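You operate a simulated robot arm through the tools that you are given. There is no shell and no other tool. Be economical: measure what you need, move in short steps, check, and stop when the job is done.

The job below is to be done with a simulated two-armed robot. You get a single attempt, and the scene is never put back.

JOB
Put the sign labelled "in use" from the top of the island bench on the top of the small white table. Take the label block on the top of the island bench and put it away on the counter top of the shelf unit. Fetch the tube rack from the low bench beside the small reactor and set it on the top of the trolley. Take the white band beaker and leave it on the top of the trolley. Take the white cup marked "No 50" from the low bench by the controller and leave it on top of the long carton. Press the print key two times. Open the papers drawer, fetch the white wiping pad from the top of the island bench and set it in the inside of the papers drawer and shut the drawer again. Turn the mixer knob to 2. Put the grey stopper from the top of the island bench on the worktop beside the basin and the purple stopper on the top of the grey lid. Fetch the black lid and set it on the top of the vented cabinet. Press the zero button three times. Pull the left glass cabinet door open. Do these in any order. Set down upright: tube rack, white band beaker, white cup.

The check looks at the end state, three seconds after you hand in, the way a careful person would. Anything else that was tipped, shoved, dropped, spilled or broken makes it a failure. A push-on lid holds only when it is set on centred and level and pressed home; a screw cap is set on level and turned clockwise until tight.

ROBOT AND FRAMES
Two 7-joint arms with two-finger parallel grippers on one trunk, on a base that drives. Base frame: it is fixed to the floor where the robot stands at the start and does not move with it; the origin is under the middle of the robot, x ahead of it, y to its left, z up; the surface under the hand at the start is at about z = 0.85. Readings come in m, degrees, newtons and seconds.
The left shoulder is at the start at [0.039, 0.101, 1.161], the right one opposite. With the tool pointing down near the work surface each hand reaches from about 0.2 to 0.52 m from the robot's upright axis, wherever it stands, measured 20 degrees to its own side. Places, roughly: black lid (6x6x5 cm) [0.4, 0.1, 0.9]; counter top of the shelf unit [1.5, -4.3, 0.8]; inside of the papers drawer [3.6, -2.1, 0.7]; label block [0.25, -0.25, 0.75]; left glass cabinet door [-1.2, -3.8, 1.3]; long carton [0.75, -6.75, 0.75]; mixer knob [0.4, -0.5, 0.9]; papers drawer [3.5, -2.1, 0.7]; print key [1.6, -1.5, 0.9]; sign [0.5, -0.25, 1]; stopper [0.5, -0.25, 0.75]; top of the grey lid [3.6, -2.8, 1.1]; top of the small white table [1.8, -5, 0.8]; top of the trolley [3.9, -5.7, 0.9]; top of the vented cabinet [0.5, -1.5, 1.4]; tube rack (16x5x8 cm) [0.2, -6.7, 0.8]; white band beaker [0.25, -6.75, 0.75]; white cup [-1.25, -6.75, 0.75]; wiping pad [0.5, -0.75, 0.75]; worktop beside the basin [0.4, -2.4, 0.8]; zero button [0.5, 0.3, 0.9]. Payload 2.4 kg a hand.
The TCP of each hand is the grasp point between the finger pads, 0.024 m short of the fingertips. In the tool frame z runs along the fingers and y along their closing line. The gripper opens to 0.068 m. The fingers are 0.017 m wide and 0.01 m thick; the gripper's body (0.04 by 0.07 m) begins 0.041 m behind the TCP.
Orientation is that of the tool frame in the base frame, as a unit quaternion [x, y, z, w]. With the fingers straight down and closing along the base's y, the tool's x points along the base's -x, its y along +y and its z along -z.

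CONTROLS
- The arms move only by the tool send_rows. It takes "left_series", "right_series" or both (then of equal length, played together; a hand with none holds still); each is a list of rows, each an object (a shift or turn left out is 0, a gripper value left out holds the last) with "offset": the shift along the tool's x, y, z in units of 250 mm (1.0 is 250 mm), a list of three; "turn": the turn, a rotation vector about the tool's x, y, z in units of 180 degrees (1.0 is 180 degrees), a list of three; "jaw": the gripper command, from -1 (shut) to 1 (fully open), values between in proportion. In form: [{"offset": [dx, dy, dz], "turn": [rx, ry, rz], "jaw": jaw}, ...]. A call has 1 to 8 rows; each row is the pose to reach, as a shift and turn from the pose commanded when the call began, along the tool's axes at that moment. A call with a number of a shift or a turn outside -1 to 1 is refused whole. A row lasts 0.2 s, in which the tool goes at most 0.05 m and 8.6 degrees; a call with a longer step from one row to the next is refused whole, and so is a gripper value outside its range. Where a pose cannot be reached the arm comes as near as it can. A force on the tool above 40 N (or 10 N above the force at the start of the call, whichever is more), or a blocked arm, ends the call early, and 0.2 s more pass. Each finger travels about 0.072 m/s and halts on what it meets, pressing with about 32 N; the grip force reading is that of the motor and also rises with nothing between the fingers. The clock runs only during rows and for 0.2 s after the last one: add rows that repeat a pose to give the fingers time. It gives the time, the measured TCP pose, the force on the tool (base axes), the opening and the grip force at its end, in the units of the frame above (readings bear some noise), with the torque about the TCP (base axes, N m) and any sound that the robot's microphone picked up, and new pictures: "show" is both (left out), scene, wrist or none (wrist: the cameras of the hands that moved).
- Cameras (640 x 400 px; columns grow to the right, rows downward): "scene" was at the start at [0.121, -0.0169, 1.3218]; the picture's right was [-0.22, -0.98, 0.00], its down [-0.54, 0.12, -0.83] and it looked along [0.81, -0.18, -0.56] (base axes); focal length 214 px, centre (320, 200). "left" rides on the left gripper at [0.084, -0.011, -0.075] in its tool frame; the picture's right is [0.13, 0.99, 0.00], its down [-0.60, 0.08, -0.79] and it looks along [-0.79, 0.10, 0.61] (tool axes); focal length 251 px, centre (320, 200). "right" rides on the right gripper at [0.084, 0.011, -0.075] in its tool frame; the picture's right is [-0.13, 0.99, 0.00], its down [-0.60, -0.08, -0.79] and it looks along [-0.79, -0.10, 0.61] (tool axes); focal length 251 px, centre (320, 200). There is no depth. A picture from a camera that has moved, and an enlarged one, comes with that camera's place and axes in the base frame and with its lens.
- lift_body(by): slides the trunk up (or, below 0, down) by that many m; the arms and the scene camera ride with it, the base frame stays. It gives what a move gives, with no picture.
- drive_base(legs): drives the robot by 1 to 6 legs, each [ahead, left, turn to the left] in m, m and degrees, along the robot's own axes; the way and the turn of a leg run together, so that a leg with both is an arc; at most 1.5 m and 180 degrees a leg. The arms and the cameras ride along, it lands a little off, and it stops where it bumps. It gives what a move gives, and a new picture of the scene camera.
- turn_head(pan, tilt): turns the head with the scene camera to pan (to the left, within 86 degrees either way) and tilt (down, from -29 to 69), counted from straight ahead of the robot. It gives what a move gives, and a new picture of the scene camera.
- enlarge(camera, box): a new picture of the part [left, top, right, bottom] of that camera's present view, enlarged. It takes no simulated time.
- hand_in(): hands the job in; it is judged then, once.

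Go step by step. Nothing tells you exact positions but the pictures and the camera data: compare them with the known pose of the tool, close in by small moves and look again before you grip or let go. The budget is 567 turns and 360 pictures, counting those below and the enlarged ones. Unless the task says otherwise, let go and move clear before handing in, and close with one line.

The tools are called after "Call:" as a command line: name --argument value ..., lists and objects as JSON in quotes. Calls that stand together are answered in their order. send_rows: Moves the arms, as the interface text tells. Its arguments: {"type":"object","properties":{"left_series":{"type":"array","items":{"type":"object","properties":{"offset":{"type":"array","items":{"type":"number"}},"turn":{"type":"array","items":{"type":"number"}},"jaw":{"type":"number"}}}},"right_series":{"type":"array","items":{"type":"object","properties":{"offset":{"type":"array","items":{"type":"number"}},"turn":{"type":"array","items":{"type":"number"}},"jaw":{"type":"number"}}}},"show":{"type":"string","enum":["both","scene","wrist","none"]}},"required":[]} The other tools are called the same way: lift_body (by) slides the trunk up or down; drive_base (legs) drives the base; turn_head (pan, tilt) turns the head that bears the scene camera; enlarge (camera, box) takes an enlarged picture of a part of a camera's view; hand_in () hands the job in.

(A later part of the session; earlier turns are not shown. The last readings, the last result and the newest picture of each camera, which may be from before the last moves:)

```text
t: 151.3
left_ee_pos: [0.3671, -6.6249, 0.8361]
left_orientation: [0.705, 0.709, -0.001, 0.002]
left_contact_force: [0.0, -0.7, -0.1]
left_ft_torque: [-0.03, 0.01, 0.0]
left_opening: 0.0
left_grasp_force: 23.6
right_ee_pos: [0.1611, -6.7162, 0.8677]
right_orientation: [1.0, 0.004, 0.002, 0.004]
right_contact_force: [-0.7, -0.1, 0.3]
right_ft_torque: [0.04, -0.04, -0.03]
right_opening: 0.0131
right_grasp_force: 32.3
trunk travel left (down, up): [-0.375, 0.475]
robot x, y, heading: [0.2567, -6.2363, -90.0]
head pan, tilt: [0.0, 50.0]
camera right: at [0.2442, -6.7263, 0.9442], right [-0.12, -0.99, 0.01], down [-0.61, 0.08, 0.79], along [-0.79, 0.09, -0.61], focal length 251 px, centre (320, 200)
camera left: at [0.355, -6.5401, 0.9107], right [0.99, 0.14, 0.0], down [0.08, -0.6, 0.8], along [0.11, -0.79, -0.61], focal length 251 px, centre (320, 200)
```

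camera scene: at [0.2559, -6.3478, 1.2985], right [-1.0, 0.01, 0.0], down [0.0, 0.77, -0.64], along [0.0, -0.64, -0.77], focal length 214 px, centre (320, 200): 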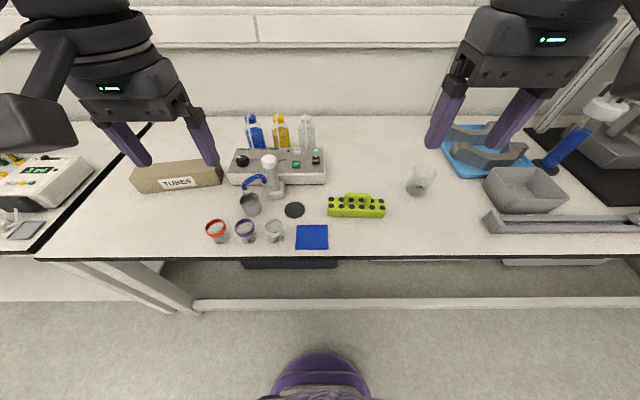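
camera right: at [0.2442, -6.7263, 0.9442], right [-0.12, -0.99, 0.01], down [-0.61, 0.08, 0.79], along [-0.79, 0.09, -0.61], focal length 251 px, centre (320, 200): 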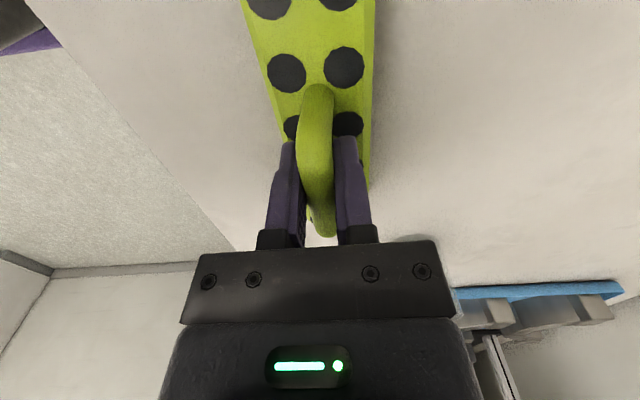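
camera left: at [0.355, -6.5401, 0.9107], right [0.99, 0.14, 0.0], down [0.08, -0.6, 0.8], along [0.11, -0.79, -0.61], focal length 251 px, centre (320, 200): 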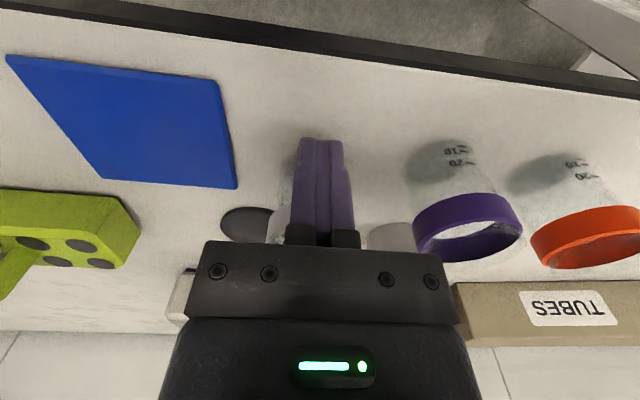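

The rack handle is gripped, but the beaker slipped out of the left fingers. Check the scene.

Call:
enlarge --camera "scene" --box '[160, 160, 420, 290]'

```text
2.46 times, centred on (290, 225) of scene
camera zoom: at [0.2559, -6.3479, 1.2985], right [-1.0, 0.01, 0.0], down [0.0, 0.77, -0.64], along [0.0, -0.64, -0.77], focal length 528 px, centre (394, 138)
```

zoom: 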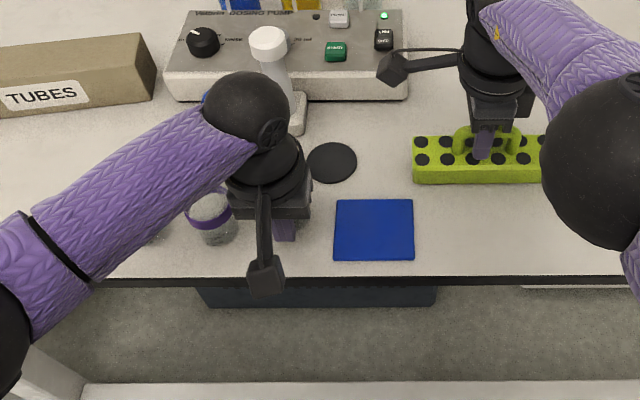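

Call:
send_rows --left_series '[{"offset": [0.02, 0, -0.05]}, {"offset": [0.04, 0, -0.2]}, {"offset": [0.04, 0, -0.36]}, {"offset": [0.04, 0, -0.5]}, {"offset": [0.04, 0, -0.5]}]' --show "wrist"

```text
t: 152.5
left_ee_pos: [0.3677, -6.6149, 0.9626]
left_orientation: [0.704, 0.71, -0.001, 0.002]
left_contact_force: [0.3, -0.4, 0.0]
left_ft_torque: [-0.01, 0.02, 0.01]
left_opening: 0.0001
left_grasp_force: 24.0
right_ee_pos: [0.1618, -6.7159, 0.8693]
right_orientation: [1.0, 0.004, 0.002, 0.004]
right_contact_force: [1.0, -0.4, 0.4]
right_ft_torque: [0.01, -0.01, -0.03]
right_opening: 0.0129
right_grasp_force: 32.0
trunk travel left (down, up): [-0.375, 0.475]
robot x, y, heading: [0.2578, -6.2374, -90.4]
head pan, tilt: [0.0, 50.0]
camera left: at [0.3562, -6.5299, 1.0357], right [0.99, 0.14, 0.0], down [0.08, -0.6, 0.8], along [0.11, -0.79, -0.61], focal length 251 px, centre (320, 200)
```

left: 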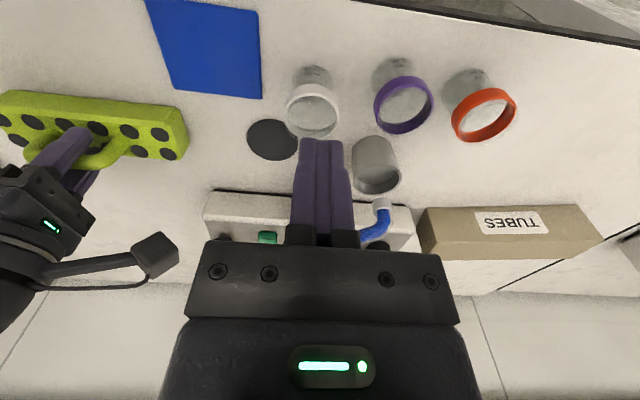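

The white beaker is still upright at about (0.369,−6.656), rim 0.843. Retry with the corrected depth.

Call:
send_rows --left_series '[{"offset": [-0.08, 0.004, 0], "jaw": 0.53}, {"offset": [-0.164, 0.004, 0.02], "jaw": 0.53}, {"offset": [-0.164, 0.004, 0.1], "jaw": 0.53}, {"offset": [-0.164, 0.004, 0.2], "jaw": 0.53}, {"offset": [-0.164, 0.004, 0.3], "jaw": 0.53}, {"offset": [-0.164, 0.004, 0.34], "jaw": 0.53}]' --show "wrist"

```text
t: 153.9
left_ee_pos: [0.3672, -6.6542, 0.8782]
left_orientation: [0.705, 0.709, -0.001, 0.002]
left_contact_force: [0.4, 0.2, 0.6]
left_ft_torque: [0.01, 0.02, 0.01]
left_opening: 0.0519
left_grasp_force: 0.0
right_ee_pos: [0.1604, -6.7158, 0.8685]
right_orientation: [1.0, 0.004, 0.001, 0.002]
right_contact_force: [-0.8, -0.6, 0.2]
right_ft_torque: [0.04, -0.03, -0.01]
right_opening: 0.0132
right_grasp_force: 32.0
trunk travel left (down, up): [-0.375, 0.475]
robot x, y, heading: [0.2596, -6.2384, -90.5]
head pan, tilt: [0.0, 50.0]
camera left: at [0.3561, -6.5697, 0.9512], right [0.99, 0.13, 0.0], down [0.08, -0.6, 0.8], along [0.11, -0.79, -0.61], focal length 251 px, centre (320, 200)
```

left: 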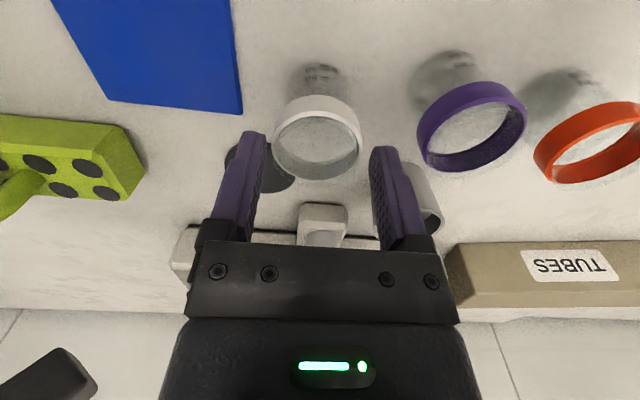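

Call:
send_rows --left_series '[{"offset": [-0.012, 0.0, 0.07]}, {"offset": [-0.012, 0.0, 0.14]}, {"offset": [-0.012, 0, 0.2]}, {"offset": [-0.012, 0, 0.2], "jaw": -1}, {"offset": [-0.012, 0, 0.2], "jaw": -1}, {"offset": [-0.012, 0, 0.2], "jaw": -1}, {"offset": [-0.012, 0, 0.2], "jaw": -1}]' --show "wrist"

```text
t: 155.5
left_ee_pos: [0.3683, -6.6563, 0.8264]
left_orientation: [0.705, 0.709, -0.001, 0.002]
left_contact_force: [-0.4, 0.2, -0.1]
left_ft_torque: [-0.04, 0.02, 0.03]
left_opening: 0.0454
left_grasp_force: 31.9
right_ee_pos: [0.1609, -6.7176, 0.8691]
right_orientation: [1.0, 0.004, 0.002, 0.003]
right_contact_force: [-0.3, -0.2, -0.2]
right_ft_torque: [0.0, -0.03, -0.01]
right_opening: 0.013
right_grasp_force: 31.7
trunk travel left (down, up): [-0.375, 0.475]
robot x, y, heading: [0.2596, -6.2411, -90.3]
head pan, tilt: [0.0, 50.0]
camera left: at [0.3567, -6.5727, 0.9007], right [0.99, 0.14, 0.0], down [0.08, -0.6, 0.8], along [0.11, -0.79, -0.61], focal length 251 px, centre (320, 200)
```

left: 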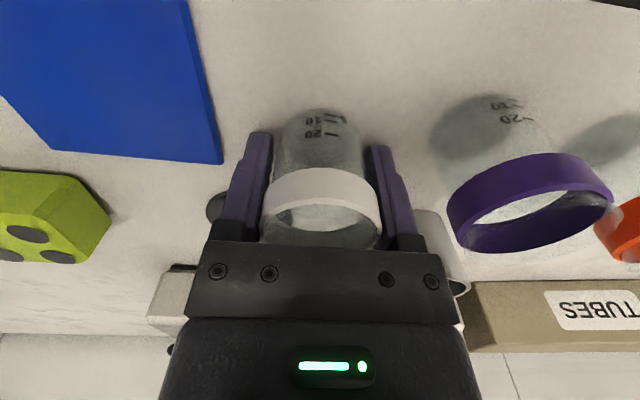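

Beaker gripped. Lift both items.

Call:
send_rows --left_series '[{"offset": [0, 0, -0.1]}, {"offset": [0, 0, -0.2]}, {"offset": [0, 0, -0.35]}, {"offset": [0, 0, -0.5]}, {"offset": [0, 0, -0.7]}, {"offset": [0.1, 0, -0.85]}, {"offset": [0.2, 0, -1.0]}]' --right_series '[{"offset": [0, 0, -0.1]}, {"offset": [0, 0, -0.2]}, {"offset": [0, 0, -0.35]}, {"offset": [0, 0, -0.5]}, {"offset": [0, -0.1, -0.7]}, {"offset": [0, -0.25, -0.85]}, {"offset": [0, -0.4, -1.0]}]' --show "both"

```text
refused: row 5 steps farther than a row can; nothing moved
```

Call:
send_rows --left_series '[{"offset": [0, 0, -0.1]}, {"offset": [0, 0, -0.2]}, {"offset": [0, 0, -0.35]}, {"offset": [0, 0, -0.5]}, {"offset": [0, 0, -0.65]}, {"offset": [0.1, 0, -0.78]}, {"offset": [0.2, 0, -0.91]}, {"offset": [0.2, 0, -1.0]}]' --right_series '[{"offset": [0, 0, -0.1]}, {"offset": [0, 0, -0.2]}, {"offset": [0, 0, -0.35]}, {"offset": [0, 0, -0.5]}, {"offset": [0, -0.1, -0.65]}, {"offset": [0, -0.2, -0.8]}, {"offset": [0, -0.3, -0.9]}, {"offset": [0, -0.4, -1.0]}]' --show "both"

```text
t: 157.3
left_ee_pos: [0.3646, -6.6071, 1.0765]
left_orientation: [0.705, 0.709, 0.001, 0.0]
left_contact_force: [0.0, -0.7, 0.3]
left_ft_torque: [-0.01, -0.03, -0.02]
left_opening: 0.0456
left_grasp_force: 31.8
right_ee_pos: [0.1594, -6.6137, 1.118]
right_orientation: [1.0, 0.004, 0.002, 0.003]
right_contact_force: [0.5, 1.4, -2.0]
right_ft_torque: [0.01, 0.01, 0.01]
right_opening: 0.0129
right_grasp_force: 32.0
right hand out of reach, approached as far as the arm can: row 1, 2, 3, 4
trunk travel left (down, up): [-0.375, 0.475]
robot x, y, heading: [0.2597, -6.2355, -90.4]
head pan, tilt: [0.0, 50.0]
camera scene: at [0.2558, -6.3476, 1.2985], right [-1.0, 0.01, 0.0], down [0.0, 0.77, -0.64], along [0.0, -0.64, -0.77], focal length 214 px, centre (320, 200)
camera right: at [0.2427, -6.6231, 1.1936], right [-0.12, -0.99, 0.01], down [-0.61, 0.08, 0.79], along [-0.79, 0.09, -0.61], focal length 251 px, centre (320, 200)
camera left: at [0.3532, -6.5216, 1.1502], right [0.99, 0.14, 0.0], down [0.08, -0.6, 0.79], along [0.11, -0.79, -0.61], focal length 251 px, centre (320, 200)
```

scene: 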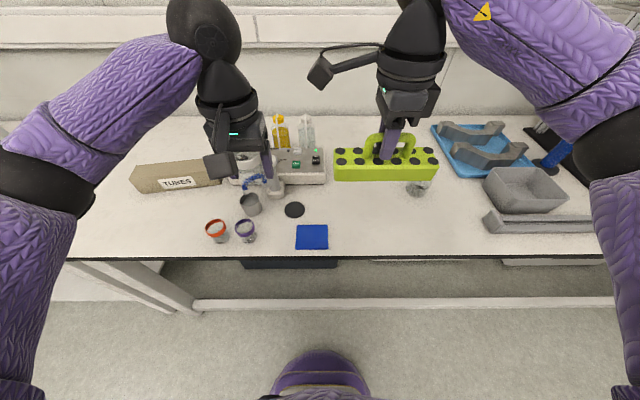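
right: 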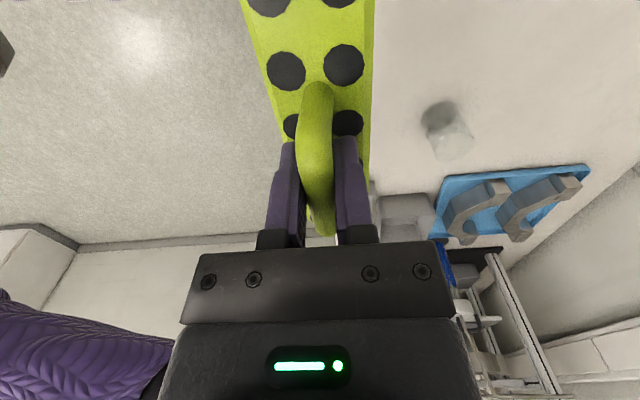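
left: 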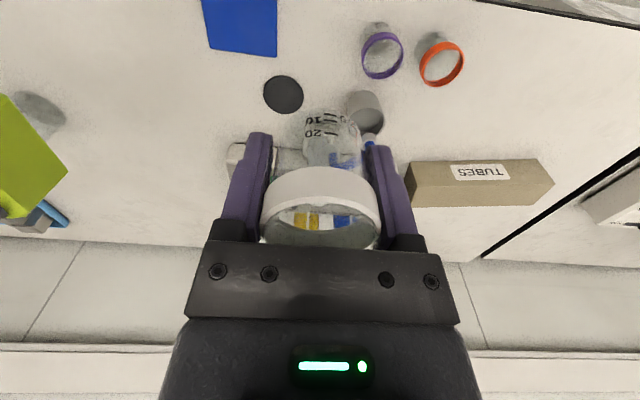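

Both are held upright; the long "TUBES" carton is near (0.67,−6.79). Back off and look toward the trolley at +x.

Call:
drive_base --legs '[[-0.35, 0, 0]]'

Call:
turn_head --pan 80 --tilt 25

```text
t: 159.6
left_ee_pos: [0.3679, -6.2495, 1.0759]
left_orientation: [0.705, 0.71, 0.0, 0.002]
left_contact_force: [-0.1, -0.6, -0.9]
left_ft_torque: [0.0, 0.01, -0.02]
left_opening: 0.0452
left_grasp_force: 31.9
right_ee_pos: [0.1618, -6.2567, 1.1184]
right_orientation: [1.0, 0.005, 0.002, 0.003]
right_contact_force: [0.2, 0.5, -2.2]
right_ft_torque: [0.02, -0.01, -0.01]
right_opening: 0.0131
right_grasp_force: 31.7
trunk travel left (down, up): [-0.375, 0.475]
robot x, y, heading: [0.2598, -5.8831, -90.2]
head pan, tilt: [0.0, 50.0]
camera scene: at [0.2581, -5.9905, 1.2985], right [-1.0, 0.01, 0.0], down [0.0, 0.77, -0.64], along [0.0, -0.64, -0.77], focal length 214 px, centre (320, 200)
```

scene: 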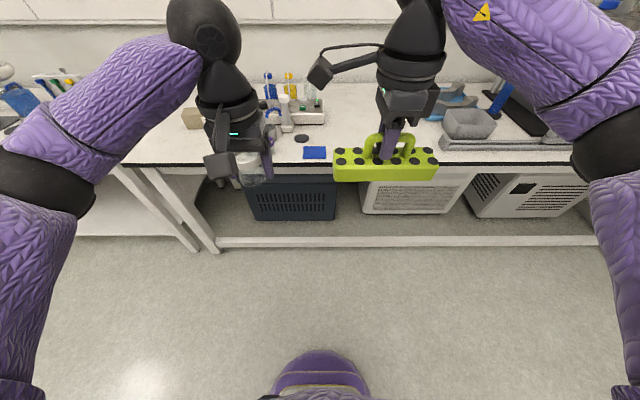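

```text
t: 161.1
left_ee_pos: [0.3671, -6.2499, 1.0755]
left_orientation: [0.705, 0.709, -0.001, 0.002]
left_contact_force: [-0.7, 0.4, -0.6]
left_ft_torque: [0.02, -0.01, 0.0]
left_opening: 0.0455
left_grasp_force: 31.9
right_ee_pos: [0.1628, -6.2575, 1.1177]
right_orientation: [1.0, 0.004, 0.002, 0.003]
right_contact_force: [0.7, -0.1, -1.0]
right_ft_torque: [0.01, -0.02, 0.01]
right_opening: 0.0133
right_grasp_force: 32.4
trunk travel left (down, up): [-0.375, 0.475]
robot x, y, heading: [0.257, -5.879, -90.3]
head pan, tilt: [80.0, 25.0]
camera scene: at [0.3491, -5.9305, 1.336], right [-0.18, -0.98, 0.0], down [-0.42, 0.08, -0.91], along [0.89, -0.16, -0.42], focal length 214 px, centre (320, 200)
```

scene: 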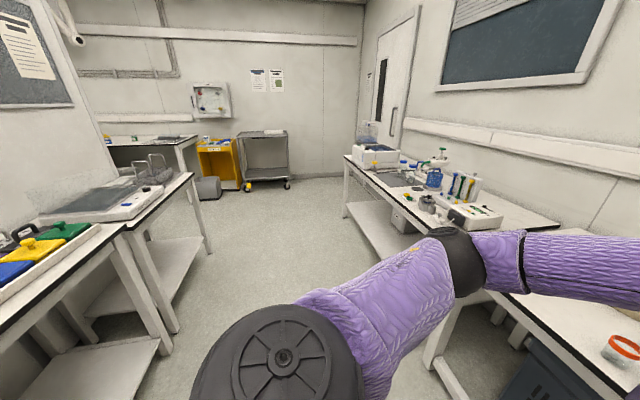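

The trolley is at the far end of a clear corridor (y −5.2…−6.6). Turn to +x and drive.

Call:
drive_base --legs '[[0, 0, 90], [1.5, 0, 0], [1.2, 0.1, 0]]'

Call:
turn_head --pan 0 --tilt 25

```text
t: 178.3
left_ee_pos: [3.3448, -5.5629, 1.0764]
left_orientation: [-0.029, 1.0, 0.001, 0.001]
left_contact_force: [0.5, 0.0, -0.6]
left_ft_torque: [0.01, -0.01, -0.03]
left_opening: 0.0449
left_grasp_force: 31.6
right_ee_pos: [3.3632, -5.767, 1.1178]
right_orientation: [0.686, 0.728, 0.003, 0.002]
right_contact_force: [0.2, -0.5, -1.3]
right_ft_torque: [0.03, 0.03, -0.02]
right_opening: 0.0132
right_grasp_force: 31.9
trunk travel left (down, up): [-0.375, 0.475]
robot x, y, heading: [2.9827, -5.6893, 2.4]
head pan, tilt: [80.0, 25.0]
camera scene: at [3.0292, -5.593, 1.336], right [0.99, -0.13, 0.0], down [-0.05, -0.42, -0.91], along [0.12, 0.9, -0.42], focal length 214 px, centre (320, 200)
```

scene: 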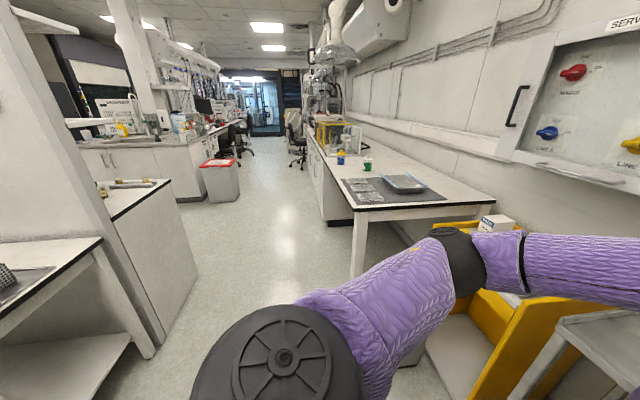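

```text
t: 179.8
left_ee_pos: [3.3451, -5.5621, 1.0753]
left_orientation: [-0.029, 1.0, 0.001, 0.002]
left_contact_force: [-0.5, -0.4, -0.5]
left_ft_torque: [0.04, 0.01, 0.01]
left_opening: 0.0423
left_grasp_force: 32.4
right_ee_pos: [3.3625, -5.766, 1.1177]
right_orientation: [0.686, 0.728, 0.004, 0.001]
right_contact_force: [0.6, -0.3, -1.1]
right_ft_torque: [0.03, 0.02, -0.01]
right_opening: 0.0131
right_grasp_force: 32.1
trunk travel left (down, up): [-0.375, 0.475]
robot x, y, heading: [2.9865, -5.6896, 2.7]
head pan, tilt: [0.0, 25.0]
camera scene: at [3.1092, -5.6801, 1.336], right [0.05, -1.0, 0.0], down [-0.42, -0.02, -0.91], along [0.91, 0.04, -0.42], focal length 214 px, centre (320, 200)
```

scene: 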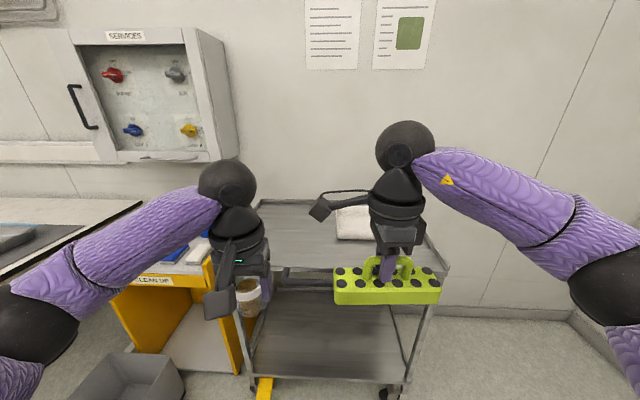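

The left grip opening shrank slightly; check the beaker in the wrist view.

Call:
enlarge --camera "left" --box '[0, 0, 640, 400]'

```text
1.00 times, centred on (320, 200) of left (not enlarged: the box is as wide or as high as the picture)
camera zoom: at [3.2618, -5.5774, 1.1499], right [-0.19, 0.98, 0.0], down [0.6, 0.11, 0.8], along [0.78, 0.15, -0.61], focal length 251 px, centre (320, 200)
```

zoom: 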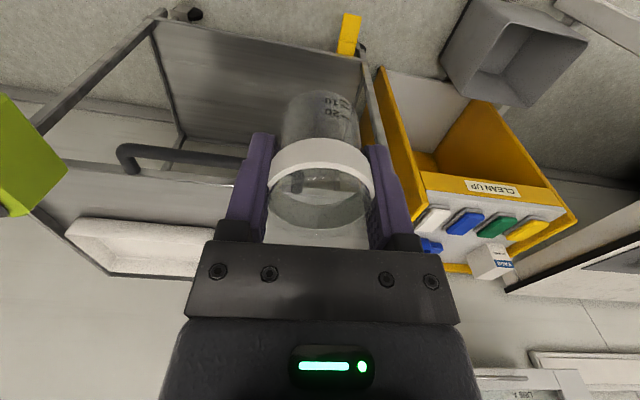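

The beaker tilted slightly in the grip; I'll place it soon. Advance 0.3 m to bring both over the trolley top.

Call:
drive_base --legs '[[0.15, 0, 0], [0.15, 0, 0]]'

Call:
enlarge --camera "left" --box '[0, 0, 640, 400]'

Call:
turn_head --pan 0 --tilt 45

```text
t: 182.1
left_ee_pos: [3.6398, -5.5523, 1.0772]
left_orientation: [-0.027, 1.0, 0.001, 0.002]
left_contact_force: [-1.0, 0.0, -1.5]
left_ft_torque: [-0.01, 0.03, -0.02]
left_opening: 0.0421
left_grasp_force: 32.7
right_ee_pos: [3.6567, -5.7575, 1.117]
right_orientation: [0.687, 0.727, 0.004, 0.001]
right_contact_force: [0.5, 0.1, -2.3]
right_ft_torque: [0.01, 0.05, 0.02]
right_opening: 0.0132
right_grasp_force: 31.9
trunk travel left (down, up): [-0.375, 0.475]
robot x, y, heading: [3.2743, -5.6769, 2.2]
head pan, tilt: [0.0, 25.0]
camera scene: at [3.4026, -5.6682, 1.3359], right [0.04, -1.0, 0.0], down [-0.42, -0.02, -0.91], along [0.91, 0.04, -0.42], focal length 214 px, centre (320, 200)
```

scene: 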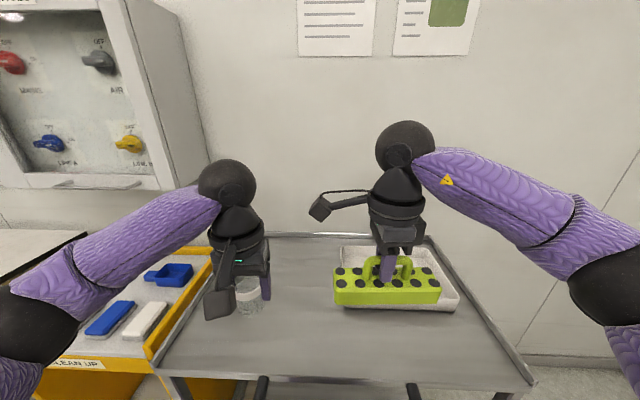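

```text
1.00 times, centred on (320, 200) of left (not enlarged: the box is as wide or as high as the picture)
camera zoom: at [3.5556, -5.5662, 1.1497], right [-0.18, 0.98, 0.0], down [0.6, 0.11, 0.79], along [0.78, 0.15, -0.61], focal length 251 px, centre (320, 200)
```

zoom: 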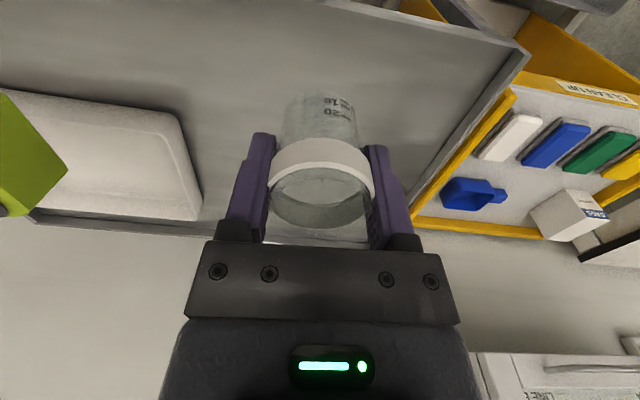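

```text
t: 183.0
left_ee_pos: [3.6391, -5.5501, 1.0772]
left_orientation: [-0.028, 1.0, 0.001, 0.001]
left_contact_force: [-0.3, -0.5, -0.3]
left_ft_torque: [0.0, 0.02, -0.02]
left_opening: 0.0421
left_grasp_force: 32.8
right_ee_pos: [3.6554, -5.7557, 1.1191]
right_orientation: [0.686, 0.727, 0.004, 0.002]
right_contact_force: [-0.4, 0.7, -1.8]
right_ft_torque: [0.04, 0.02, 0.01]
right_opening: 0.013
right_grasp_force: 32.0
trunk travel left (down, up): [-0.375, 0.475]
robot x, y, heading: [3.2743, -5.6752, 2.6]
head pan, tilt: [0.0, 45.0]
camera scene: at [3.3911, -5.6687, 1.3055], right [0.04, -1.0, 0.0], down [-0.71, -0.03, -0.71], along [0.71, 0.03, -0.71], focal length 214 px, centre (320, 200)
```

scene: 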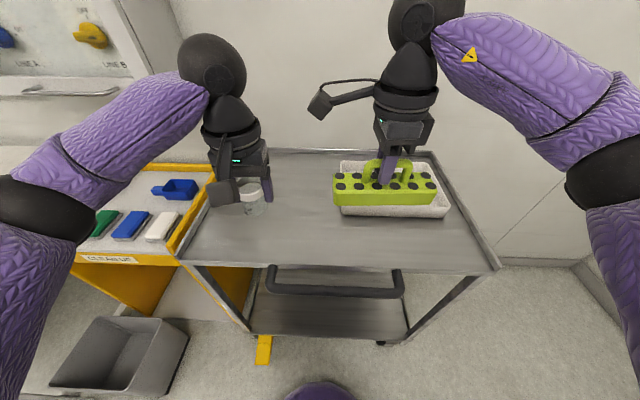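

Trolley top ≈0.866. Lower both hands toward it over clear spots.

Call:
send_rows --left_series '[{"offset": [-0.05, 0, 0.08]}, {"offset": [-0.1, 0, 0.16]}, {"offset": [-0.15, 0, 0.24]}, {"offset": [-0.2, 0, 0.32]}, {"offset": [-0.25, 0, 0.4]}, {"offset": [-0.28, 0, 0.48]}, {"offset": [-0.28, 0, 0.56]}, {"offset": [-0.28, 0, 0.61]}]' --right_series '[{"offset": [0, 0.02, 0.08]}, {"offset": [0, 0.04, 0.16]}, {"offset": [0, 0.06, 0.24]}, {"offset": [0, 0.09, 0.32]}, {"offset": [0, 0.12, 0.4]}, {"offset": [0, 0.14, 0.48]}, {"offset": [0, 0.14, 0.56]}, {"offset": [0, 0.14, 0.61]}]' --show "both"

```text
t: 184.8
left_ee_pos: [3.7089, -5.5481, 0.9232]
left_orientation: [-0.027, 1.0, 0.001, 0.001]
left_contact_force: [0.0, -0.5, -0.3]
left_ft_torque: [0.02, -0.02, 0.0]
left_opening: 0.0423
left_grasp_force: 32.6
right_ee_pos: [3.6916, -5.753, 0.9659]
right_orientation: [0.687, 0.727, 0.005, 0.002]
right_contact_force: [0.3, 0.1, -2.0]
right_ft_torque: [0.01, -0.01, -0.01]
right_opening: 0.013
right_grasp_force: 31.7
trunk travel left (down, up): [-0.375, 0.475]
robot x, y, heading: [3.2746, -5.6774, 2.4]
head pan, tilt: [0.0, 45.0]
camera scene: at [3.3912, -5.6687, 1.3054], right [0.04, -1.0, 0.0], down [-0.71, -0.03, -0.71], along [0.71, 0.03, -0.71], focal length 214 px, centre (320, 200)
camera right: at [3.6965, -5.6684, 1.0409], right [1.0, -0.07, 0.01], down [-0.05, -0.61, 0.79], along [-0.05, -0.79, -0.61], focal length 251 px, centre (320, 200)
camera left: at [3.6258, -5.5618, 0.9978], right [-0.18, 0.98, 0.0], down [0.6, 0.11, 0.8], along [0.78, 0.15, -0.61], focal length 251 px, centre (320, 200)
```

scene: 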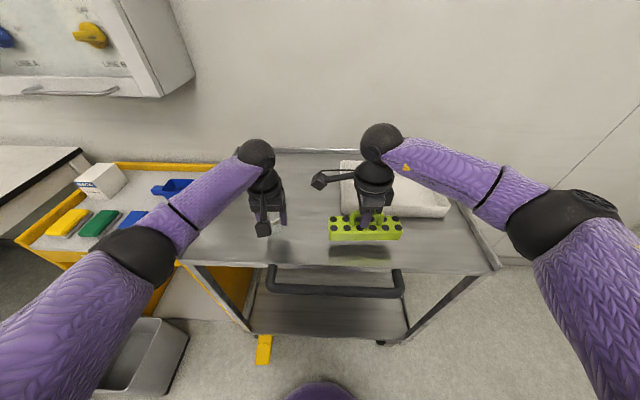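
right: 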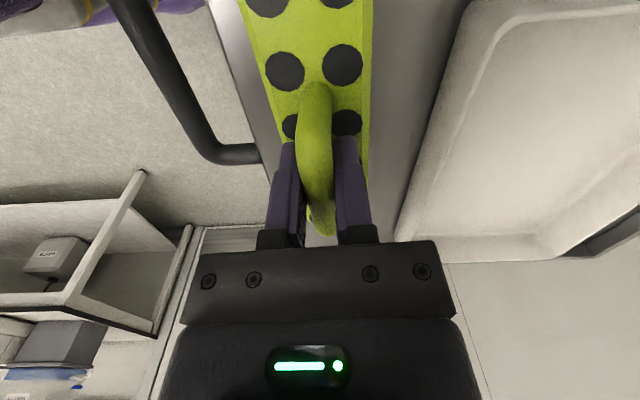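
left: 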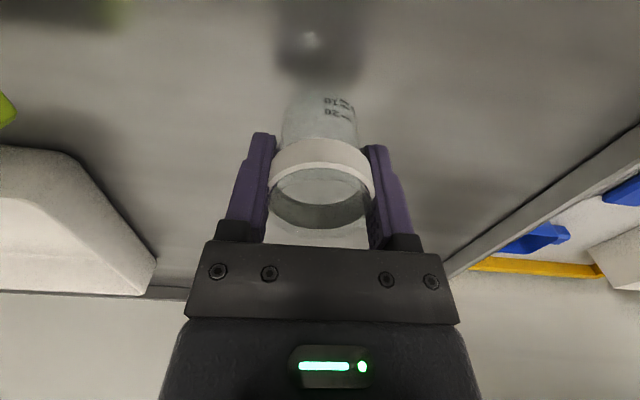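

Call:
send_rows --left_series '[{"offset": [0, 0, 0.03]}, {"offset": [0, 0, 0.05]}, {"offset": [0, 0, 0.07]}, {"offset": [0, 0, 0.085]}, {"offset": [0, 0, 0.1]}, {"offset": [0, 0, 0.115]}, {"offset": [0, 0, 0.13]}, {"offset": [0, 0, 0.145]}]' --show "wrist"

```text
t: 186.6
left_ee_pos: [3.7077, -5.548, 0.8878]
left_orientation: [-0.027, 1.0, 0.001, 0.003]
left_contact_force: [1.2, 2.3, 19.7]
left_ft_torque: [0.01, -0.01, 0.0]
left_opening: 0.0419
left_grasp_force: 32.5
right_ee_pos: [3.6893, -5.7531, 0.9672]
right_orientation: [0.687, 0.726, 0.003, 0.001]
right_contact_force: [-0.1, 0.1, -1.1]
right_ft_torque: [-0.03, 0.0, 0.0]
right_opening: 0.0131
right_grasp_force: 31.9
trunk travel left (down, up): [-0.375, 0.475]
robot x, y, heading: [3.2769, -5.6851, 2.6]
head pan, tilt: [0.0, 45.0]
camera left: at [3.6244, -5.5624, 0.962], right [-0.18, 0.98, 0.0], down [0.6, 0.11, 0.8], along [0.78, 0.15, -0.61], focal length 251 px, centre (320, 200)
```

left: 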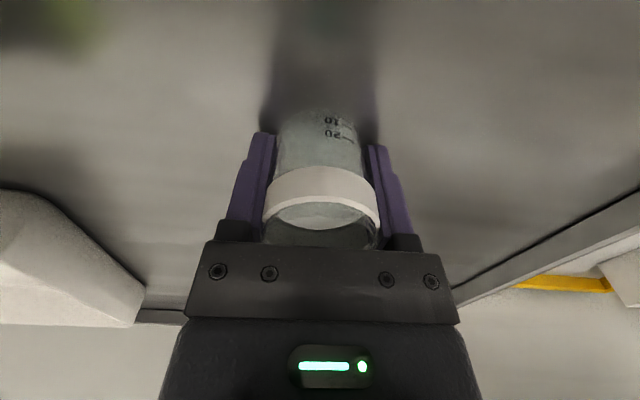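

Beaker seated on the trolley. Release and rise.

Call:
send_rows --left_series '[{"offset": [0, 0, -0.008], "jaw": 0.3}, {"offset": [0, 0, -0.008], "jaw": 0.7}, {"offset": [0, 0, -0.008], "jaw": 0.7}, {"offset": [0, 0, -0.1], "jaw": 0.7}, {"offset": [0, 0, -0.25], "jaw": 0.7}, {"offset": [0, 0, -0.4], "jaw": 0.7}, {"offset": [0, 0, -0.5], "jaw": 0.7}]' --show "wrist"

Call:
send_rows --right_series '[{"offset": [0, 0.04, 0.03]}, {"offset": [0, 0.08, 0.05]}, {"offset": [0, 0.08, 0.07]}, {"offset": [0, 0.08, 0.09]}, {"offset": [0, 0.08, 0.11]}, {"offset": [0, 0.08, 0.125]}, {"offset": [0, 0.08, 0.14]}, {"offset": [0, 0.08, 0.155]}]' --show "wrist"

```text
t: 188.2
left_ee_pos: [3.7071, -5.5475, 1.013]
left_orientation: [-0.027, 1.0, 0.001, 0.001]
left_contact_force: [-0.1, -0.1, -0.4]
left_ft_torque: [0.02, 0.02, 0.02]
left_opening: 0.0579
left_grasp_force: 0.0
right_ee_pos: [3.6915, -5.7533, 0.9654]
right_orientation: [0.687, 0.727, 0.004, 0.001]
right_contact_force: [0.3, 0.0, -1.9]
right_ft_torque: [0.03, -0.03, 0.0]
right_opening: 0.0132
right_grasp_force: 32.1
trunk travel left (down, up): [-0.375, 0.475]
robot x, y, heading: [3.2752, -5.6769, 2.5]
head pan, tilt: [0.0, 45.0]
camera left: at [3.6239, -5.5623, 1.0868], right [-0.18, 0.98, 0.0], down [0.6, 0.11, 0.8], along [0.78, 0.15, -0.61], focal length 251 px, centre (320, 200)
```

left: 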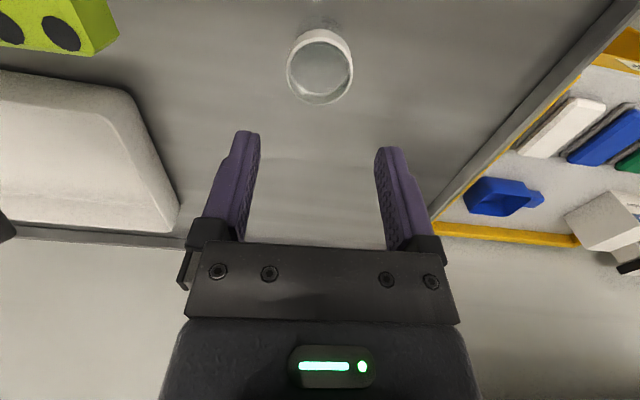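

```text
t: 190.0
left_ee_pos: [3.7079, -5.5476, 1.0131]
left_orientation: [-0.027, 1.0, 0.0, 0.002]
left_contact_force: [0.2, 0.3, 0.4]
left_ft_torque: [-0.04, 0.04, 0.0]
left_opening: 0.0578
left_grasp_force: 0.1
right_ee_pos: [3.7127, -5.7511, 0.9271]
right_orientation: [0.687, 0.727, 0.004, 0.002]
right_contact_force: [2.6, 0.8, 11.3]
right_ft_torque: [-0.78, 0.01, 0.08]
right_opening: 0.0132
right_grasp_force: 32.4
trunk travel left (down, up): [-0.375, 0.475]
robot x, y, heading: [3.2745, -5.6733, 2.3]
head pan, tilt: [0.0, 45.0]
camera right: at [3.7169, -5.6669, 1.0036], right [1.0, -0.07, 0.01], down [-0.05, -0.61, 0.79], along [-0.05, -0.79, -0.61], focal length 251 px, centre (320, 200)
```

right: 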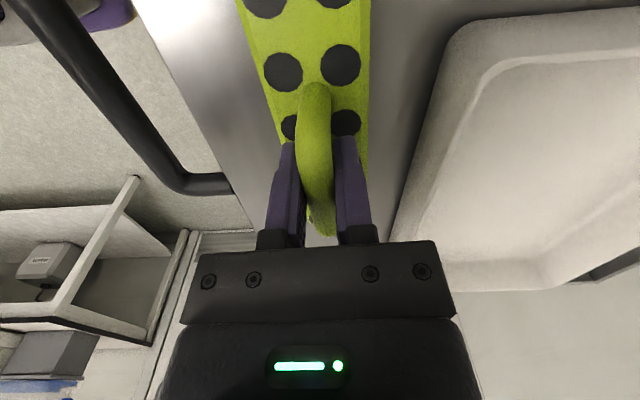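

Beaker stands upright. The rack has touched down; press 3 mm more and release.

Call:
send_rows --right_series '[{"offset": [0, 0, 0.012]}, {"offset": [0, 0, 0.012], "jaw": -0.2}, {"offset": [0, 0, 0.012], "jaw": 0.3}, {"offset": [0, 0, 0.012], "jaw": 0.3}, {"offset": [0, 0, -0.1], "jaw": 0.3}, {"offset": [0, 0, -0.25], "jaw": 0.3}, {"offset": [0, 0, -0.4], "jaw": 0.3}, {"offset": [0, 0, -0.55], "jaw": 0.3}]' --show "both"

```text
t: 191.8
left_ee_pos: [3.7073, -5.5471, 1.013]
left_orientation: [-0.027, 1.0, 0.001, 0.002]
left_contact_force: [0.8, -0.1, 0.4]
left_ft_torque: [0.01, 0.01, -0.01]
left_opening: 0.058
left_grasp_force: 0.0
right_ee_pos: [3.7112, -5.7534, 1.0639]
right_orientation: [0.687, 0.727, 0.004, 0.001]
right_contact_force: [0.6, -0.4, 0.5]
right_ft_torque: [-0.06, 0.02, -0.02]
right_opening: 0.0441
right_grasp_force: 0.1
trunk travel left (down, up): [-0.375, 0.475]
robot x, y, heading: [3.2774, -5.6784, 2.6]
head pan, tilt: [0.0, 45.0]
camera scene: at [3.3909, -5.6686, 1.3054], right [0.04, -1.0, 0.0], down [-0.71, -0.03, -0.71], along [0.71, 0.03, -0.71], focal length 214 px, centre (320, 200)
camera right: at [3.7159, -5.6683, 1.1401], right [1.0, -0.07, 0.01], down [-0.05, -0.61, 0.79], along [-0.05, -0.79, -0.61], focal length 251 px, centre (320, 200)
```

scene: 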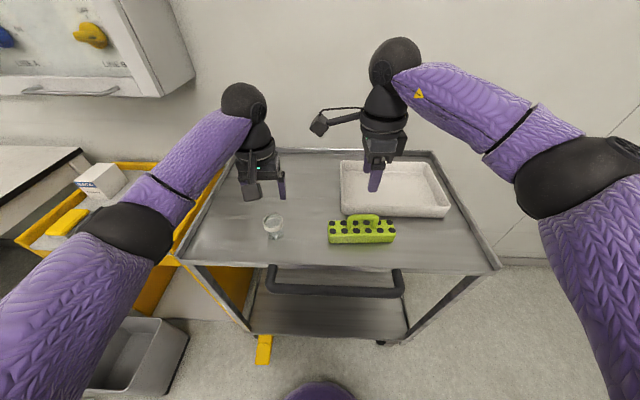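
right: 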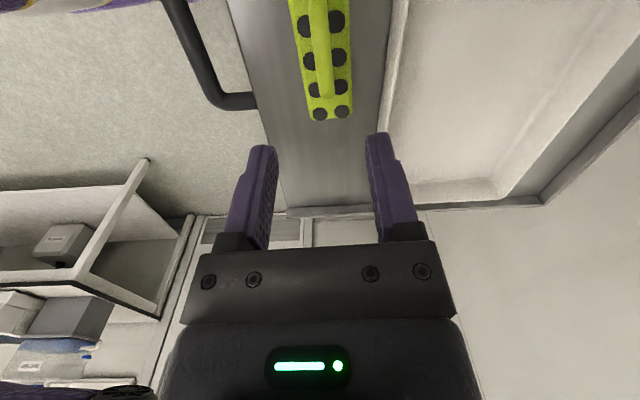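

Both stand on the trolley. Retract and rotate the right hand back, then back away.

Call:
send_rows --left_series '[{"offset": [0.03, 0, -0.1]}, {"offset": [0.06, 0, -0.2]}, {"offset": [0.1, 0, -0.3]}, {"offset": [0.14, 0, -0.4]}, {"offset": [0.18, 0, -0.5]}, {"offset": [0.22, 0, -0.55]}, {"offset": [0.26, 0, -0.55]}, {"offset": [0.3, 0, -0.55]}]' --right_series '[{"offset": [0, -0.05, -0.08], "turn": [0, 0, -0.047]}, {"offset": [0, -0.1, -0.16], "turn": [0, 0, -0.094]}, {"offset": [0, -0.15, -0.24], "turn": [0, 0, -0.141]}, {"offset": [0, -0.2, -0.32], "turn": [0, 0, -0.188]}, {"offset": [0, -0.25, -0.4], "turn": [0, 0, -0.235]}, {"offset": [0, -0.3, -0.48], "turn": [0, 0, -0.282]}, {"offset": [0, -0.35, -0.5], "turn": [0, 0, -0.329]}, {"offset": [0, -0.4, -0.5], "turn": [0, 0, -0.376]}]' --show "none"

Call:
send_rows --right_series '[{"turn": [0, 0, -0.04], "jaw": 0.5}, {"turn": [0, 0, -0.08]}, {"turn": [0, 0, -0.12]}]' --show "none"

Call:
drive_base --legs '[[-0.8, 0, -2.5], [0, 0, -90], [0, 0, -85]]'

```text
t: 193.6
left_ee_pos: [3.6319, -5.5516, 1.1502]
left_orientation: [-0.027, 1.0, 0.001, 0.002]
left_contact_force: [-0.6, 0.2, 0.8]
left_ft_torque: [0.02, -0.02, 0.0]
left_opening: 0.0577
left_grasp_force: 0.1
right_ee_pos: [3.6087, -5.7593, 1.1878]
right_orientation: [0.165, 0.986, 0.002, 0.003]
right_contact_force: [-0.4, 0.0, 0.4]
right_ft_torque: [0.01, 0.01, 0.01]
right_opening: 0.0442
right_grasp_force: 0.1
trunk travel left (down, up): [-0.375, 0.475]
robot x, y, heading: [3.2759, -5.6757, 2.3]
head pan, tilt: [0.0, 45.0]
```

```text
t: 194.4
left_ee_pos: [3.6337, -5.5513, 1.1497]
left_orientation: [-0.027, 1.0, 0.0, 0.001]
left_contact_force: [0.5, 0.6, -0.3]
left_ft_torque: [0.05, 0.0, 0.0]
left_opening: 0.0578
left_grasp_force: 0.1
right_ee_pos: [3.609, -5.7595, 1.1888]
right_orientation: [-0.023, 1.0, 0.001, 0.004]
right_contact_force: [0.0, -0.2, 0.6]
right_ft_torque: [0.03, -0.01, 0.0]
right_opening: 0.0509
right_grasp_force: 0.1
trunk travel left (down, up): [-0.375, 0.475]
robot x, y, heading: [3.2789, -5.6749, 2.3]
head pan, tilt: [0.0, 45.0]
```

```text
t: 206.2
left_ee_pos: [2.1138, -5.8264, 1.1486]
left_orientation: [0.999, 0.04, -0.002, 0.002]
left_contact_force: [-0.5, -0.4, -0.4]
left_ft_torque: [0.02, -0.04, -0.01]
left_opening: 0.0581
left_grasp_force: 0.0
right_ee_pos: [2.1318, -5.6195, 1.1889]
right_orientation: [0.999, 0.036, -0.004, 0.002]
right_contact_force: [-0.4, 0.3, -0.3]
right_ft_torque: [0.0, -0.01, 0.01]
right_opening: 0.051
right_grasp_force: 0.1
trunk travel left (down, up): [-0.375, 0.475]
robot x, y, heading: [2.4676, -5.6924, -176.0]
head pan, tilt: [0.0, 45.0]
camera scene: at [2.3513, -5.6966, 1.3054], right [-0.07, 1.0, 0.0], down [0.71, 0.05, -0.71], along [-0.71, -0.05, -0.71], focal length 214 px, centre (320, 200)
```

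scene: 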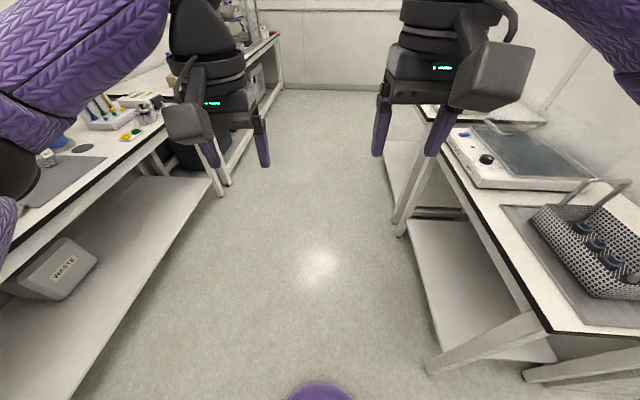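

Drive back along the corridor to the low bench's other end, then face it.

Call:
drive_base --legs '[[1.3, 0.1, -4], [1.2, 0.05, 0], [0.72, 0, 0], [0, 0, 90]]'

Call:
turn_head --pan -20 --tilt 35

```text
t: 225.7
left_ee_pos: [-0.6196, -6.1952, 1.1499]
left_orientation: [0.701, 0.713, -0.001, 0.002]
left_contact_force: [-0.4, 0.6, 0.6]
left_ft_torque: [-0.01, 0.0, 0.02]
left_opening: 0.0576
left_grasp_force: 0.1
right_ee_pos: [-0.825, -6.1667, 1.1892]
right_orientation: [0.704, 0.71, -0.002, 0.003]
right_contact_force: [0.1, -0.4, -0.7]
right_ft_torque: [0.0, 0.01, 0.0]
right_opening: 0.0511
right_grasp_force: 0.0
trunk travel left (down, up): [-0.375, 0.475]
robot x, y, heading: [-0.7291, -5.8319, -89.6]
head pan, tilt: [0.0, 45.0]
camera scene: at [-0.7306, -5.9479, 1.3054], right [-1.0, 0.0, 0.0], down [0.0, 0.71, -0.71], along [0.0, -0.71, -0.71], focal length 214 px, centre (320, 200)
```

scene: 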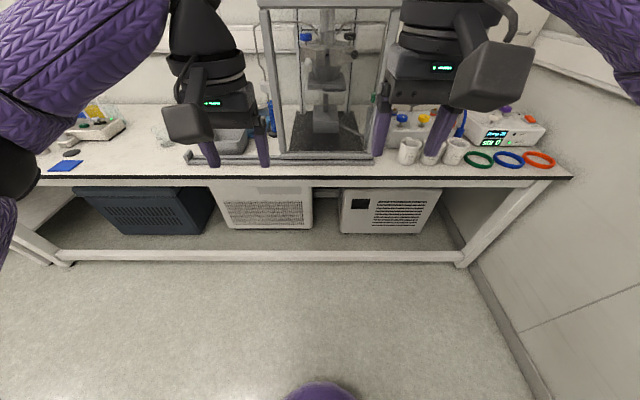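

```text
t: 226.6
left_ee_pos: [-0.6178, -6.1969, 1.1508]
left_orientation: [0.701, 0.713, -0.001, 0.002]
left_contact_force: [-0.3, -0.9, -0.2]
left_ft_torque: [0.03, 0.03, 0.02]
left_opening: 0.0578
left_grasp_force: 0.1
right_ee_pos: [-0.8254, -6.1649, 1.1894]
right_orientation: [0.704, 0.71, -0.001, 0.003]
right_contact_force: [0.5, 0.3, -0.3]
right_ft_torque: [0.03, -0.02, 0.01]
right_opening: 0.0509
right_grasp_force: 0.1
trunk travel left (down, up): [-0.375, 0.475]
robot x, y, heading: [-0.7287, -5.8348, -89.7]
head pan, tilt: [-20.0, 35.0]
camera scene: at [-0.7607, -5.9495, 1.3202], right [-0.94, 0.34, 0.0], down [0.19, 0.54, -0.82], along [-0.28, -0.77, -0.57], focal length 214 px, centre (320, 200)
```

scene: 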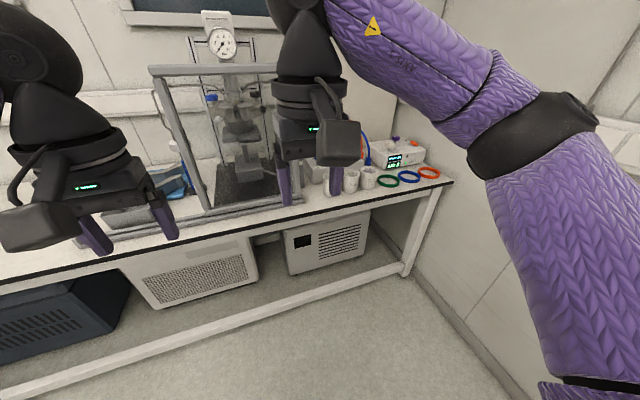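

Call:
drive_base --legs '[[0.28, -0.25, 0]]'

Call:
turn_head --pan 0 --tilt 45

Call:
enlarge --camera "scene" --box '[250, 150, 570, 350]'

```text
t: 228.9
left_ee_pos: [-0.8672, -6.4749, 1.1489]
left_orientation: [0.702, 0.712, -0.001, 0.002]
left_contact_force: [-0.1, 0.1, -0.3]
left_ft_torque: [0.0, 0.01, 0.02]
left_opening: 0.0579
left_grasp_force: 0.1
right_ee_pos: [-1.0732, -6.4425, 1.1885]
right_orientation: [0.706, 0.708, -0.001, 0.003]
right_contact_force: [-0.3, 0.4, -0.2]
right_ft_torque: [0.01, 0.01, -0.02]
right_opening: 0.0509
right_grasp_force: 0.1
trunk travel left (down, up): [-0.375, 0.475]
robot x, y, heading: [-0.9787, -6.1113, -89.9]
head pan, tilt: [-20.0, 35.0]
camera scene: at [-1.0082, -6.2274, 1.3202], right [-0.94, 0.34, 0.0], down [0.2, 0.54, -0.82], along [-0.28, -0.77, -0.57], focal length 214 px, centre (320, 200)
```

scene: 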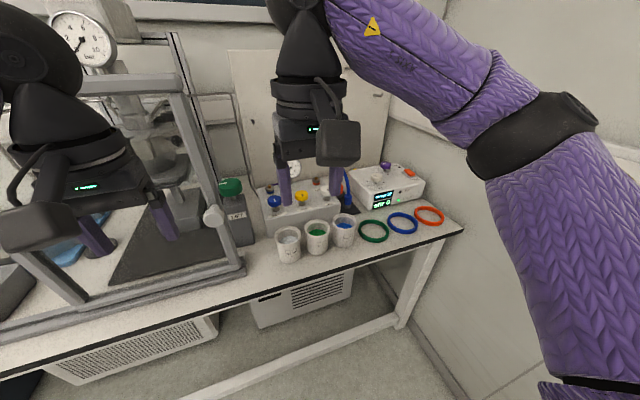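

```text
t: 229.8
left_ee_pos: [-0.8665, -6.4751, 1.1494]
left_orientation: [0.702, 0.712, 0.0, 0.002]
left_contact_force: [0.1, 0.4, 0.3]
left_ft_torque: [0.01, 0.01, -0.02]
left_opening: 0.0575
left_grasp_force: 0.1
right_ee_pos: [-1.0733, -6.4437, 1.1888]
right_orientation: [0.706, 0.708, -0.001, 0.003]
right_contact_force: [-0.8, 0.5, 0.3]
right_ft_torque: [0.03, 0.02, 0.0]
right_opening: 0.0509
right_grasp_force: 0.0
trunk travel left (down, up): [-0.375, 0.475]
robot x, y, heading: [-0.9746, -6.1088, -89.9]
head pan, tilt: [0.0, 45.0]
camera scene: at [-0.9778, -6.2255, 1.3054], right [-1.0, 0.0, 0.0], down [0.0, 0.71, -0.71], along [0.0, -0.71, -0.71], focal length 214 px, centre (320, 200)
```

scene: 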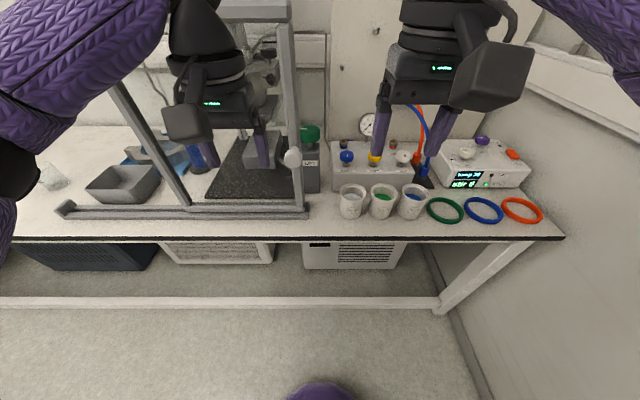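

```text
2.00 times, centred on (410, 250) of scene
camera zoom: at [-0.9778, -6.2255, 1.3054], right [-1.0, 0.0, 0.0], down [0.0, 0.71, -0.71], along [0.0, -0.71, -0.71], focal length 429 px, centre (140, 100)
```

zoom: 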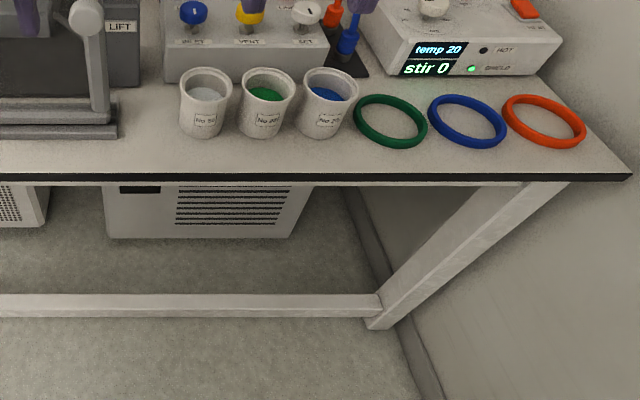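

Call:
enlarge --camera "scene" --box '[335, 175, 435, 230]'

```text
6.40 times, centred on (385, 202) of scene
camera zoom: at [-0.9778, -6.2255, 1.3054], right [-1.0, 0.0, 0.0], down [0.0, 0.71, -0.71], along [0.0, -0.71, -0.71], focal length 1373 px, centre (-96, 184)
```

zoom: 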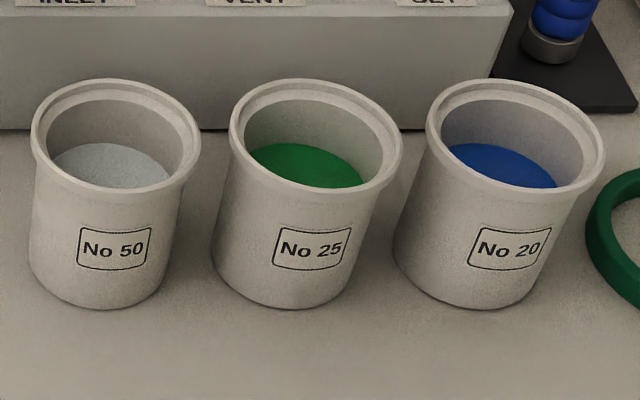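

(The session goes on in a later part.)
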